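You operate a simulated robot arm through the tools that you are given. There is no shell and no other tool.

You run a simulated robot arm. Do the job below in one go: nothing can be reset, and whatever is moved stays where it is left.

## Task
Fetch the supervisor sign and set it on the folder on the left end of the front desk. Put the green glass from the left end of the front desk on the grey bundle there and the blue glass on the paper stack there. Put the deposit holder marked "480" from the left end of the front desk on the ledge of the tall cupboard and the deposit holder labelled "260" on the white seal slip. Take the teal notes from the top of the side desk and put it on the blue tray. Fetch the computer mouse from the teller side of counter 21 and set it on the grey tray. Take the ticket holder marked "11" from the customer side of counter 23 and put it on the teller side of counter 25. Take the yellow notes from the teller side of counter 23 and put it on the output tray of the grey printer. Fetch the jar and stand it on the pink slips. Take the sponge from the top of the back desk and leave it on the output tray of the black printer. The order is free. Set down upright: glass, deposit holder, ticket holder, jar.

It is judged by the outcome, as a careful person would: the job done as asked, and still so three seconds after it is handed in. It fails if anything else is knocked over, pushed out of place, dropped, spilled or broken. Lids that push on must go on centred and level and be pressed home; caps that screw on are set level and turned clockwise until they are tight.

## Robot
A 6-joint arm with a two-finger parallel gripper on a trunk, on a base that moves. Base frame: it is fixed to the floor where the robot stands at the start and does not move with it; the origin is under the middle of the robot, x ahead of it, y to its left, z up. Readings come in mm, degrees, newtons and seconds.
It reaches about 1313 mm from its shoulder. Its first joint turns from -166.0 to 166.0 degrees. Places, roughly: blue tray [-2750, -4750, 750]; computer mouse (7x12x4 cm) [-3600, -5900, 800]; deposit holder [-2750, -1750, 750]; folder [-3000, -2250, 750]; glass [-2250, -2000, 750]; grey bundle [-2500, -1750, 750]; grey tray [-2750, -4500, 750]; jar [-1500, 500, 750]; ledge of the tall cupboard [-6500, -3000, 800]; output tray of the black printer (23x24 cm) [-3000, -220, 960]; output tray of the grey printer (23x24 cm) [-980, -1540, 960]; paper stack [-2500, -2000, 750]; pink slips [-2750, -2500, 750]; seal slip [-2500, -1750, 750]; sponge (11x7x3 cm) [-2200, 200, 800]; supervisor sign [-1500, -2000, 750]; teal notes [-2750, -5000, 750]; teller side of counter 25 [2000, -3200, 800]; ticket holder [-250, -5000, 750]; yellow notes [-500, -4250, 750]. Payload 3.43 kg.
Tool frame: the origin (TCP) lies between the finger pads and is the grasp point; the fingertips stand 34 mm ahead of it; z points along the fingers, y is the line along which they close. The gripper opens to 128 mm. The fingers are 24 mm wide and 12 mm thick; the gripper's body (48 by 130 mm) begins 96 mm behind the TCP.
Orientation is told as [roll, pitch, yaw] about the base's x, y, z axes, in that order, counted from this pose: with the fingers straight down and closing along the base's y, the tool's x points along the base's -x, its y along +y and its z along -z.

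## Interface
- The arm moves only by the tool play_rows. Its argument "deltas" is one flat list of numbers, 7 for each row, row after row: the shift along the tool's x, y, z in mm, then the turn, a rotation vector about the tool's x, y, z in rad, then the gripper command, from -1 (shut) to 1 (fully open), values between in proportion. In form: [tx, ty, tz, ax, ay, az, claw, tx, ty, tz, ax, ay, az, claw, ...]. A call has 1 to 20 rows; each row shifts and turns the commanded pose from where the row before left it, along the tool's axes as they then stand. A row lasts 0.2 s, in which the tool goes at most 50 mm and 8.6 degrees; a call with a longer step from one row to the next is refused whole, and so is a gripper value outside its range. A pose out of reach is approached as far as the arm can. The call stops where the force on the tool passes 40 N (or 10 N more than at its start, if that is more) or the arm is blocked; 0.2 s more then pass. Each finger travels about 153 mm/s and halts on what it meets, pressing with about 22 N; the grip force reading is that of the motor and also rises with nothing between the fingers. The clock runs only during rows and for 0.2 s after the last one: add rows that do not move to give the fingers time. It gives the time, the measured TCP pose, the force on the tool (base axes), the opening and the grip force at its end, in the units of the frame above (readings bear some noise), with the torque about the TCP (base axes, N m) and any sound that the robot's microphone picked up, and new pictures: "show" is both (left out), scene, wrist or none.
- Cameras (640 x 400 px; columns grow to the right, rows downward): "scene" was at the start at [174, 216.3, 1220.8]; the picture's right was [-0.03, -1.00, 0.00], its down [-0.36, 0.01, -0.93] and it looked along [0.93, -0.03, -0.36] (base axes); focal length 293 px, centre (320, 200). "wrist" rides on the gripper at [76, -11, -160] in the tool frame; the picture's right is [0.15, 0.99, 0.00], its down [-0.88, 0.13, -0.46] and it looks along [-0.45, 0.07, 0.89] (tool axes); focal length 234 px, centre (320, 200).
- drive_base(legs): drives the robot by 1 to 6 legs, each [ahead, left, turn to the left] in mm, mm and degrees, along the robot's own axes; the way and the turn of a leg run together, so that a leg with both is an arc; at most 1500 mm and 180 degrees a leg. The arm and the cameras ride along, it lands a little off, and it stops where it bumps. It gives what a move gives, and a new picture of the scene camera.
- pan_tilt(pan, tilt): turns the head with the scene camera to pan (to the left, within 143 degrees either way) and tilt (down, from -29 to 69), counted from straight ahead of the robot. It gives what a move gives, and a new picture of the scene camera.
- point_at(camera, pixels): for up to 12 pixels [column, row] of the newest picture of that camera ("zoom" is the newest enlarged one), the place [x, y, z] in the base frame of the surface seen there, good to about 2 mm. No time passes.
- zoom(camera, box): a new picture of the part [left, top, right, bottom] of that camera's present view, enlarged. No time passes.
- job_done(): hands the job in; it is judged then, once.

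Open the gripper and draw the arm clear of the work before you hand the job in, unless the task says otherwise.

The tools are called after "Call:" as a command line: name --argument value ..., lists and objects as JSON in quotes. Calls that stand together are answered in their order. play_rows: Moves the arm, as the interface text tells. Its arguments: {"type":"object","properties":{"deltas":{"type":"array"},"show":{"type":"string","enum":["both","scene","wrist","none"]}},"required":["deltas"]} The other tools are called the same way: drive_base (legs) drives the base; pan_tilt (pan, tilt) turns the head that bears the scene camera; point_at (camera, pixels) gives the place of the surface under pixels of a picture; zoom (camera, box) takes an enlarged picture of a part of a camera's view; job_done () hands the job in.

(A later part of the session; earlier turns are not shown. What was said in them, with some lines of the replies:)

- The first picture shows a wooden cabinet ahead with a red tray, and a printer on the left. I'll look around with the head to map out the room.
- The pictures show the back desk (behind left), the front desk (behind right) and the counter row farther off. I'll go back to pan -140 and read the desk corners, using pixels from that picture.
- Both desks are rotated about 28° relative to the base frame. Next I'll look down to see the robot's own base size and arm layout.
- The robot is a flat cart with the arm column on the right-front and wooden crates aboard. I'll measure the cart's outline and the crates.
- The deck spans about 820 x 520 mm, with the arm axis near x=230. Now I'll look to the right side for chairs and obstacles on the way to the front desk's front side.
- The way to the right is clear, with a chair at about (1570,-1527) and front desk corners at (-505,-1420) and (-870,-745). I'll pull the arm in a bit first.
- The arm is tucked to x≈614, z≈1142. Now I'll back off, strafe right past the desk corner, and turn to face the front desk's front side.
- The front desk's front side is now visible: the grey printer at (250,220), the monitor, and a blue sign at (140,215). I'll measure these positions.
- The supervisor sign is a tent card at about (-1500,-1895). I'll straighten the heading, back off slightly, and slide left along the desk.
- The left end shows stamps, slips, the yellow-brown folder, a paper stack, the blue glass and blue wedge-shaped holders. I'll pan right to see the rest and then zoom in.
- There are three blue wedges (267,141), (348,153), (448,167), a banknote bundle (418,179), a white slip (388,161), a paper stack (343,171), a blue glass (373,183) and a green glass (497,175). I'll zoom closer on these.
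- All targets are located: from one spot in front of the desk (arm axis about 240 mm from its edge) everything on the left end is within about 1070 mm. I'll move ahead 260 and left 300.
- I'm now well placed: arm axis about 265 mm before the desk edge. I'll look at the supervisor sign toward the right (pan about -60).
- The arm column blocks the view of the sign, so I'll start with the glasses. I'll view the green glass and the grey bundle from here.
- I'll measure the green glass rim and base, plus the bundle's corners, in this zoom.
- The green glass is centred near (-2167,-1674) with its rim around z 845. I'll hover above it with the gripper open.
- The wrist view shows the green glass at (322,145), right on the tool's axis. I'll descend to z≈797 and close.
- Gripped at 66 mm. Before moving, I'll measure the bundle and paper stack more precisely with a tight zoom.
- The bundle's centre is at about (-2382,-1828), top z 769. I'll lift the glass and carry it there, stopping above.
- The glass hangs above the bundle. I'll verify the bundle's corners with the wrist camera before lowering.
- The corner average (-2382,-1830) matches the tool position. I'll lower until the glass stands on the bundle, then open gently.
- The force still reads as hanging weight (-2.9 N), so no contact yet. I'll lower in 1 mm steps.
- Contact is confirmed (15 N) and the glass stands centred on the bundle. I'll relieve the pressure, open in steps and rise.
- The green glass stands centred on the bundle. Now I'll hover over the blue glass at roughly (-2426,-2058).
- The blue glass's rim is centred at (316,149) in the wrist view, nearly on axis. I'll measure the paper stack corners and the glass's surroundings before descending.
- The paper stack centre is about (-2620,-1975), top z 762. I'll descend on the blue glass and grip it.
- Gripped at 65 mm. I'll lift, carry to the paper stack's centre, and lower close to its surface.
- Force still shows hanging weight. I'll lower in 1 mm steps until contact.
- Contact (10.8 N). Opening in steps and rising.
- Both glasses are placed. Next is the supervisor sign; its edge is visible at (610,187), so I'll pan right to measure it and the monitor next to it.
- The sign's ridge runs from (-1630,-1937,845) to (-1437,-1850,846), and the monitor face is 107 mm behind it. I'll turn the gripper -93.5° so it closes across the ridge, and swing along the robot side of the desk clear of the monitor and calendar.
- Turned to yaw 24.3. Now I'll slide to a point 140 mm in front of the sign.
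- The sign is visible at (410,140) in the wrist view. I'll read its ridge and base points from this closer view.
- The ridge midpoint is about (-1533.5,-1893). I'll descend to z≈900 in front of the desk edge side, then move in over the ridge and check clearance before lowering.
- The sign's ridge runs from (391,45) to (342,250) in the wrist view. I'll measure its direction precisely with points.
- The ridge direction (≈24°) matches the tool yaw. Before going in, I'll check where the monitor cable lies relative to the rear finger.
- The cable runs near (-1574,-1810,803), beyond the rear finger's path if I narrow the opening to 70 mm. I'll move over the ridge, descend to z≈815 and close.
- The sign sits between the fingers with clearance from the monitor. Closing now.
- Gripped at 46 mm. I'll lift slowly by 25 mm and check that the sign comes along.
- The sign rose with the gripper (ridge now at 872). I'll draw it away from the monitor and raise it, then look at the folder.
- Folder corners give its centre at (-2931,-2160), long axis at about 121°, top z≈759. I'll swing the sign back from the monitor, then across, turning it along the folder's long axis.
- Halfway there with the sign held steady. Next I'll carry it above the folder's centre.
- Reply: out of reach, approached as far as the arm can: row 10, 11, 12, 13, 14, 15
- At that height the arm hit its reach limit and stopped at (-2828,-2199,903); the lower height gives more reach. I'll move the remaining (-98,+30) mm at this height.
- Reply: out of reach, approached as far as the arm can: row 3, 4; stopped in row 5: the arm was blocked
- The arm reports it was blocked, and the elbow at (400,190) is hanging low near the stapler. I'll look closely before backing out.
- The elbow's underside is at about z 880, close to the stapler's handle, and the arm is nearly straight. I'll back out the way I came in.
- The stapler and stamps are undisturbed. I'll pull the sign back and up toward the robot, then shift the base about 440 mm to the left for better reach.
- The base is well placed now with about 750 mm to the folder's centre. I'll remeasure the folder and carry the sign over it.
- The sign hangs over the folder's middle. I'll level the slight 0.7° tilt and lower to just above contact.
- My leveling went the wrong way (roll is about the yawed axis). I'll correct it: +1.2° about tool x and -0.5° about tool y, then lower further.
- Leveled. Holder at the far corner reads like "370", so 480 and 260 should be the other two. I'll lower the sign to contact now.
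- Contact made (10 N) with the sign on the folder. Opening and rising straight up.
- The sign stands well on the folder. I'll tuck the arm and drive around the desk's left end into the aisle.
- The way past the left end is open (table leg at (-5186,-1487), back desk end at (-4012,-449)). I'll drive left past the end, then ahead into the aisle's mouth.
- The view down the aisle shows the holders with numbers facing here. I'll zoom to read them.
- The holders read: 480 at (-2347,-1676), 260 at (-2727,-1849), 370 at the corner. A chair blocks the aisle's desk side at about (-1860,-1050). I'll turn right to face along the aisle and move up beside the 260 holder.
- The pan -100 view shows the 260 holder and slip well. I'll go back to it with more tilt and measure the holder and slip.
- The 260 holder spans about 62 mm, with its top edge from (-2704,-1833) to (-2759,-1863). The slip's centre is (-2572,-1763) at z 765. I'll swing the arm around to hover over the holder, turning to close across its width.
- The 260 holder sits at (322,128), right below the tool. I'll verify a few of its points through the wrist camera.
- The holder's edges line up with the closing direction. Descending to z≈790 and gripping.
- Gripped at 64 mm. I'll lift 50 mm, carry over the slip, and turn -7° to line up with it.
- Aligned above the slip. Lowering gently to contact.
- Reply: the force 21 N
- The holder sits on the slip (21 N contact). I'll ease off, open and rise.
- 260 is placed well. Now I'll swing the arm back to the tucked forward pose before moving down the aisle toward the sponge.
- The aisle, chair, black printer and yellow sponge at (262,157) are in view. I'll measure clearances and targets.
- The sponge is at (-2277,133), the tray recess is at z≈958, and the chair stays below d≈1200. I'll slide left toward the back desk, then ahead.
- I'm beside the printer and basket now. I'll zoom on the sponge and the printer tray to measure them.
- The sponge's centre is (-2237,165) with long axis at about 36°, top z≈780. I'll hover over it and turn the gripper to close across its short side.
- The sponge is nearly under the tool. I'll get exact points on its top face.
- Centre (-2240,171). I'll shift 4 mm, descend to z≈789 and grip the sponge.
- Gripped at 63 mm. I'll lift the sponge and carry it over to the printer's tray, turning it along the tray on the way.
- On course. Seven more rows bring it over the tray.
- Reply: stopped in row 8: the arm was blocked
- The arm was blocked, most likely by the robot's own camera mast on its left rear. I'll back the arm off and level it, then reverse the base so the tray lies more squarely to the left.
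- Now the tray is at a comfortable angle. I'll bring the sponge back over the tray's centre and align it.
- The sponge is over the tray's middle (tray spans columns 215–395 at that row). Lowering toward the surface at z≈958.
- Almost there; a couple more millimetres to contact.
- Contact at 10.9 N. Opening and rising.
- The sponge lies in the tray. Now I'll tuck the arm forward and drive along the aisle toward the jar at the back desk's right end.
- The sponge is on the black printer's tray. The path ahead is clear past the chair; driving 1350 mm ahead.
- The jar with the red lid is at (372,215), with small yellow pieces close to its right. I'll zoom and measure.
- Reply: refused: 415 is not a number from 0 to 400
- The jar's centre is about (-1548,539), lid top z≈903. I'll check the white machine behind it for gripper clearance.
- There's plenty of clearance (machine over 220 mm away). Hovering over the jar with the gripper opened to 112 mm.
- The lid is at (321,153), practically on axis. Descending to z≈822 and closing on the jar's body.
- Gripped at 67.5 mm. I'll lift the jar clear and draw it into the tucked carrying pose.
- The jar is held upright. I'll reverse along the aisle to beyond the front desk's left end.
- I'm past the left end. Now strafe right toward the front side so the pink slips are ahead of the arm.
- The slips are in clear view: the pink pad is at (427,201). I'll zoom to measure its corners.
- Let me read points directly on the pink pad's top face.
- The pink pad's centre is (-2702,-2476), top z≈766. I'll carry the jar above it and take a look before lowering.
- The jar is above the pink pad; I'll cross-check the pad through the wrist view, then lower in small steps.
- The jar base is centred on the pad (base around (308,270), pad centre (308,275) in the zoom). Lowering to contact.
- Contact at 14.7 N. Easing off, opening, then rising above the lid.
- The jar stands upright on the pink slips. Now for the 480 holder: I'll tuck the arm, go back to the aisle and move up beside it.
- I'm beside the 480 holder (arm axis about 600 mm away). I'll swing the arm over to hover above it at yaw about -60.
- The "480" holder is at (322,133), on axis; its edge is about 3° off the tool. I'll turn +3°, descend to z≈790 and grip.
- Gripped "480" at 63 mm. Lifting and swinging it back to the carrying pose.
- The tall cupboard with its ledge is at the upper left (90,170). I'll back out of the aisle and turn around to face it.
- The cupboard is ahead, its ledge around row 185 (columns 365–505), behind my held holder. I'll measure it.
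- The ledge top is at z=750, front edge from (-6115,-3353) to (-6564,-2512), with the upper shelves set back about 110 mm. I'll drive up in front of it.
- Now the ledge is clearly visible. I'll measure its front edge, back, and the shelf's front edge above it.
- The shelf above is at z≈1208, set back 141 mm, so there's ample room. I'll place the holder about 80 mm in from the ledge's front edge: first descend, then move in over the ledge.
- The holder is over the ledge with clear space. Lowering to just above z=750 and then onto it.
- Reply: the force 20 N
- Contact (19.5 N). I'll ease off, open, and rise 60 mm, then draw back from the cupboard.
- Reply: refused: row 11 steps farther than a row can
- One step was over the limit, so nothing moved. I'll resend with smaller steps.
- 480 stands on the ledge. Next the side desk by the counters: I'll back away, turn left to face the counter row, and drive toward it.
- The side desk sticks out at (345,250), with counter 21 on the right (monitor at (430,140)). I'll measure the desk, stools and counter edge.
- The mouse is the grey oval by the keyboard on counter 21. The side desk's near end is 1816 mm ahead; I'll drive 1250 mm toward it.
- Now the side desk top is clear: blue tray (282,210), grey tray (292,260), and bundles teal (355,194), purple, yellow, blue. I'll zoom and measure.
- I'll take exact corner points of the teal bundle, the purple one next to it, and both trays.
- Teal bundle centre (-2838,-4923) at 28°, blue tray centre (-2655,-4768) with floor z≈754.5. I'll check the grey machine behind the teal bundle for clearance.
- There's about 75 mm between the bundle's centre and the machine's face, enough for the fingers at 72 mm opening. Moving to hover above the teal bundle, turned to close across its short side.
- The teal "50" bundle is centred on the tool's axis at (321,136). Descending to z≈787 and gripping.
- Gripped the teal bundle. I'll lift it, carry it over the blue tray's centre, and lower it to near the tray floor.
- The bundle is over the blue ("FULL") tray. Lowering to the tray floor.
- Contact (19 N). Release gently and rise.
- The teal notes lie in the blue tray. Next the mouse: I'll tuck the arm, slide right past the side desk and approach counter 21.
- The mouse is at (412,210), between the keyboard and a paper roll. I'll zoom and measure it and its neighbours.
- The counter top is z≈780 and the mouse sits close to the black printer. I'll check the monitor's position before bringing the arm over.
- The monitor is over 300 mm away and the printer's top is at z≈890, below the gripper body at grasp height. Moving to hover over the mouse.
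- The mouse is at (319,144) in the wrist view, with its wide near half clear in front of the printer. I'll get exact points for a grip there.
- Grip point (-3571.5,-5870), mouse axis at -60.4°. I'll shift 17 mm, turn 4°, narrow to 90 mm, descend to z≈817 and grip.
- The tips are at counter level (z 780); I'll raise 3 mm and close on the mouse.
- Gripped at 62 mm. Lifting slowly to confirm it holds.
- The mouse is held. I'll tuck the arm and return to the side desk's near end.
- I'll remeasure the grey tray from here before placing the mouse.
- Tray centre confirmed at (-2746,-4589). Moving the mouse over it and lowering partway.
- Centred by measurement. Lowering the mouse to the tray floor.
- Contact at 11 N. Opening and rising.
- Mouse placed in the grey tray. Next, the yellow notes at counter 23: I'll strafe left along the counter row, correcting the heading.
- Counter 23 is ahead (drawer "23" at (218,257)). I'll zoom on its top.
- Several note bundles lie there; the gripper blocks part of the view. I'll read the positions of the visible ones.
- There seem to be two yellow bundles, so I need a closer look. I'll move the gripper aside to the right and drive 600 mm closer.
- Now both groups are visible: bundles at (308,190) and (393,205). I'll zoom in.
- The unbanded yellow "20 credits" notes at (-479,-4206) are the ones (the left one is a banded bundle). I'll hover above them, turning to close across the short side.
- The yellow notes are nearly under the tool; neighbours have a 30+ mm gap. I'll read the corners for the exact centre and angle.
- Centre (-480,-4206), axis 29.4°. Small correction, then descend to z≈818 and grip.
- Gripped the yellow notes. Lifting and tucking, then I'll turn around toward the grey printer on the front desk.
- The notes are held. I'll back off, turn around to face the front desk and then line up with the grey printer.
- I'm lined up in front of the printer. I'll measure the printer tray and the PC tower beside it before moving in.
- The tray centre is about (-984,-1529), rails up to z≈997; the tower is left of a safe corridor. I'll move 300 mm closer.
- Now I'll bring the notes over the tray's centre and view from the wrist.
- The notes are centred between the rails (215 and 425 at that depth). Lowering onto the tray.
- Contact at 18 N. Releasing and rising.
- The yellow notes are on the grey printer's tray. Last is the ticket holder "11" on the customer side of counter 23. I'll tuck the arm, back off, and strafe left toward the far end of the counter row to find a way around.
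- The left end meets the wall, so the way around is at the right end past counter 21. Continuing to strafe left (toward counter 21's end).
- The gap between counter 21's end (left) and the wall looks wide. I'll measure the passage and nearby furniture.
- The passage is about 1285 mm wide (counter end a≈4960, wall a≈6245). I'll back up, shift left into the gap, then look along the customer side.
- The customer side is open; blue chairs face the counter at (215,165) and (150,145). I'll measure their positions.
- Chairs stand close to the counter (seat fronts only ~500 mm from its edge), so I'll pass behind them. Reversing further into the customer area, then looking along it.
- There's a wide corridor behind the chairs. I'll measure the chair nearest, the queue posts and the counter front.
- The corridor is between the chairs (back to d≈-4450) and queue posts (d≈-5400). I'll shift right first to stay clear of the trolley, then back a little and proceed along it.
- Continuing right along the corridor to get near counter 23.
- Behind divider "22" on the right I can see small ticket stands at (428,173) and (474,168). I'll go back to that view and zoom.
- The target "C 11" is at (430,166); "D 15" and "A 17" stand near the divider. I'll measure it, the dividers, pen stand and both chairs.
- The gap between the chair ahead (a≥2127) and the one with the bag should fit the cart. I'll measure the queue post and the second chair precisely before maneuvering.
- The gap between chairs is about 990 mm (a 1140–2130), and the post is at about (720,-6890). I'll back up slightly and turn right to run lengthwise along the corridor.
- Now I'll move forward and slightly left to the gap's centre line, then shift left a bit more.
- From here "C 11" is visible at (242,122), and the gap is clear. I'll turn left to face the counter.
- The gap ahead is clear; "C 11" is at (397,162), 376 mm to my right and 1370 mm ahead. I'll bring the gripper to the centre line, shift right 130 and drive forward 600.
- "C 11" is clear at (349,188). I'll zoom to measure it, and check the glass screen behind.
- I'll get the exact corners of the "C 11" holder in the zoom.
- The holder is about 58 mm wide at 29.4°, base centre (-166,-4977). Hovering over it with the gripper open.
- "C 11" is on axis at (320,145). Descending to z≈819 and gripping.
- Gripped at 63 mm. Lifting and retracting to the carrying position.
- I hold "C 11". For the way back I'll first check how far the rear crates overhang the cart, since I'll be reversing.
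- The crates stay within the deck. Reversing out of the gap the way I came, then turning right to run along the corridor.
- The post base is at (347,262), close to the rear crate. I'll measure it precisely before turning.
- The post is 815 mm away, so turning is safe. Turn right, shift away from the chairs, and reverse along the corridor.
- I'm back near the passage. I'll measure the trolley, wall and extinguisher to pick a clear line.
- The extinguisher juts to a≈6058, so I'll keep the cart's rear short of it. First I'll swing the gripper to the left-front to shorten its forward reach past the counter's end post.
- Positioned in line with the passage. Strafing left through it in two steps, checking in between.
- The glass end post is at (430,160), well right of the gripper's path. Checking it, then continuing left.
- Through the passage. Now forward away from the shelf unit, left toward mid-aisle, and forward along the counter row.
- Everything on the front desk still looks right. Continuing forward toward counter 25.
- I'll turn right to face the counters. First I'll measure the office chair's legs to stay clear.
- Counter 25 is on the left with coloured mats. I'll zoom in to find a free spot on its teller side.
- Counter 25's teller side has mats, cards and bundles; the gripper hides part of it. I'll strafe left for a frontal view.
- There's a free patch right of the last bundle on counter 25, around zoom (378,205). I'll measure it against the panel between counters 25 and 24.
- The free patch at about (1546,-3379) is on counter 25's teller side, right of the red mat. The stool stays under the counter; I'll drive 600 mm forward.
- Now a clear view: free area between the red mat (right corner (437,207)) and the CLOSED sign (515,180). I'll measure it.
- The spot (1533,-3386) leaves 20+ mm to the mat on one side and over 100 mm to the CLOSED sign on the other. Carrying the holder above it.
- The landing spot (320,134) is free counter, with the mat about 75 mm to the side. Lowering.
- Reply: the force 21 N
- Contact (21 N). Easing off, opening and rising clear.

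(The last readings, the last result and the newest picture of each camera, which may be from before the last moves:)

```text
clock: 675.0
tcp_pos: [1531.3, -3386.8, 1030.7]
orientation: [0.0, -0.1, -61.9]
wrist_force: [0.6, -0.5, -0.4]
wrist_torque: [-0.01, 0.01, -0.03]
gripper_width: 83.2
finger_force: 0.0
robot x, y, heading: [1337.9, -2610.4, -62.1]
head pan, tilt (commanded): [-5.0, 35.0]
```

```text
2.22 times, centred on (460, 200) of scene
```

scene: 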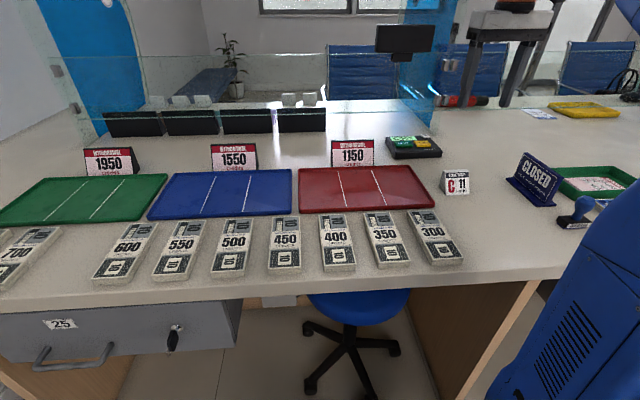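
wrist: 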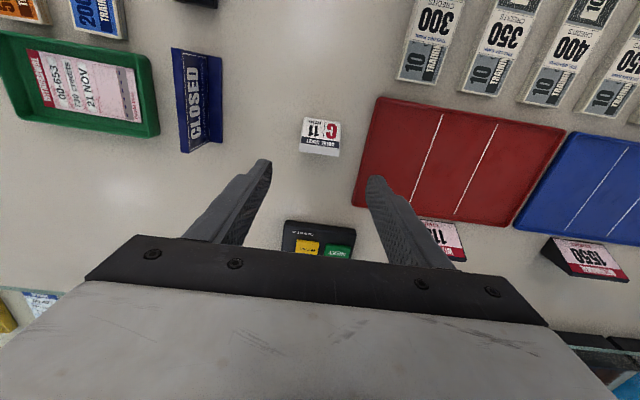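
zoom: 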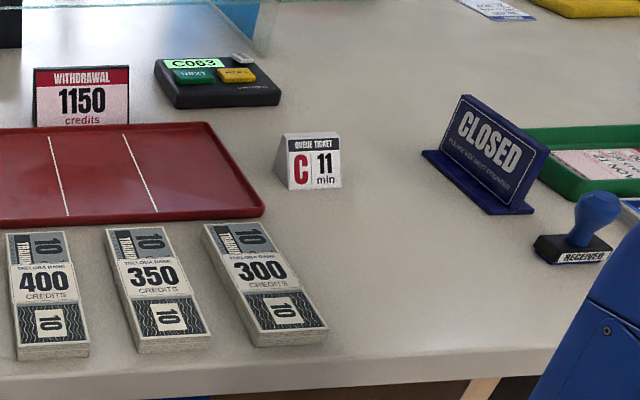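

"C 11" stands upright on counter 25's teller side. Now I'll draw the arm back clear of the counter with the gripper open.

Call:
play_rows --deltas '[45, 0, -10, 0, 0, 0, 1, 45, 0, -10, 0, 0, 0, 1, 45, 0, -10, 0, 0, 0, 1, 45, 0, -10, 0, 0, 0, 1, 30, 0, -10, 0, 0, 0, 1]' --show "none"

Call:
drive_base --legs '[[-500, 0, 0]]'

Call:
pan_tilt --pan -130 --tilt 12

Call:
zoom --camera "scene" --box '[100, 80, 420, 280]'

```text
clock: 676.2
tcp_pos: [1435.8, -3203.1, 1078.8]
orientation: [0.0, 0.0, -62.1]
wrist_force: [0.4, -0.2, -0.6]
wrist_torque: [0.07, -0.04, 0.0]
gripper_width: 127.9
finger_force: 0.1
robot x, y, heading: [1339.6, -2616.5, -62.0]
head pan, tilt (commanded): [-5.0, 35.0]
```

```text
clock: 679.1
tcp_pos: [1193.6, -2751.8, 1080.4]
orientation: [0.0, 0.1, -62.5]
wrist_force: [0.4, 1.3, -0.4]
wrist_torque: [0.0, 0.0, 0.01]
gripper_width: 127.9
finger_force: 0.1
robot x, y, heading: [1105.2, -2166.9, -62.4]
head pan, tilt (commanded): [-5.0, 35.0]
```

scene: 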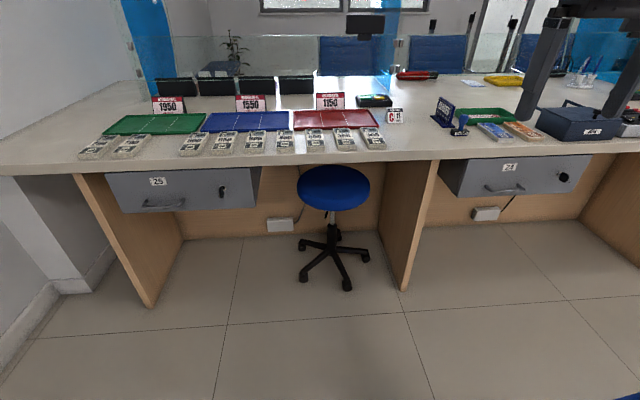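

```text
clock: 681.2
tcp_pos: [1193.6, -2751.9, 1079.9]
orientation: [0.0, -0.1, -62.5]
wrist_force: [0.4, -0.5, 0.9]
wrist_torque: [-0.02, 0.0, -0.01]
gripper_width: 127.9
finger_force: 0.1
robot x, y, heading: [1099.0, -2164.9, -62.6]
head pan, tilt (commanded): [-130.0, 12.0]
```

scene: 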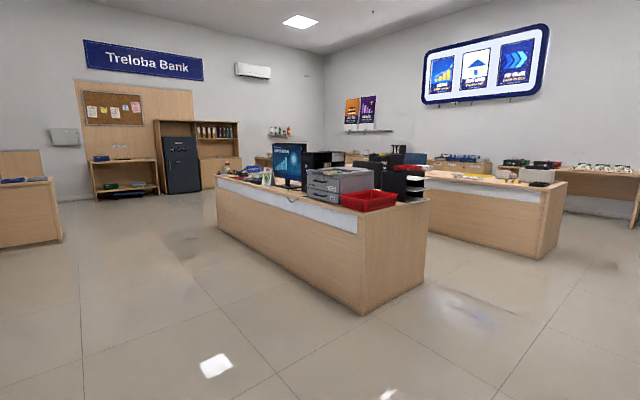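

```text
2.00 times, centred on (260, 180) of scene
```

zoom: 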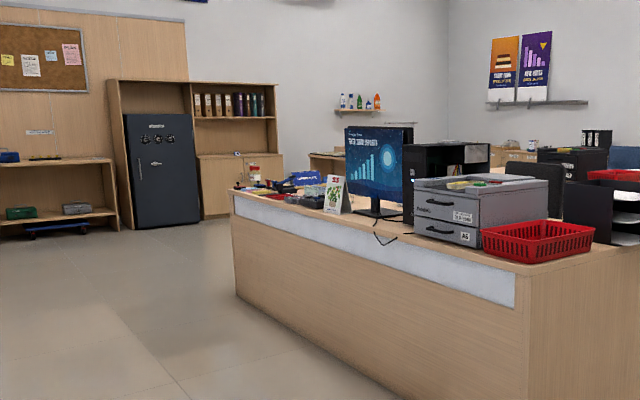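

All items are placed: the sign, glasses, jar and holders look upright in the overview, "C 11" is on counter 25's side of the panel, and the arm is clear with the gripper open. Handing the job in.

Call:
job_done

```text
The job is handed in.
```

I've moved all eleven items and handed the job in. The arm is clear with the gripper open. The result of the judging wasn't shown to me.

| Item | Where it is now |
|---|---|
| Supervisor sign | Standing on the "SAVINGS" folder |
| Green glass | Upright on the grey "650" bundle |
| Blue glass | Upright on the A5 paper stack |
| Deposit holder "480" | Upright on the ledge of the tall cupboard |
| Deposit holder "260" | Upright on the white seal slip |
| Teal notes | In the blue tray on the side desk |
| Computer mouse | In the grey tray on the side desk |
| Ticket holder "11" | Upright on the teller side of counter 25 |
| Yellow notes | On the output tray of the grey printer |
| Jar | Upright on the pink slips |
| Sponge | On the output tray of the black printer |

- **Yellow notes:** there were two yellow packs on counter 23. I took the loose "20 credits" notes, because the other pack was a banded bundle and the teal notes were also unbanded.
- **Ticket holder:** it stands in the free space to the right of the red mat, near the panel between counters 25 and 24. It is about 60 mm inside counter 25's side.
- **Blocked arm:** the arm stopped twice. The first time it was near the stapler on the front desk, and a close look afterwards showed the stapler and stamps hadn't moved. The second time it probably met the robot's own camera mast.

I saw nothing knocked over or pushed out of place.
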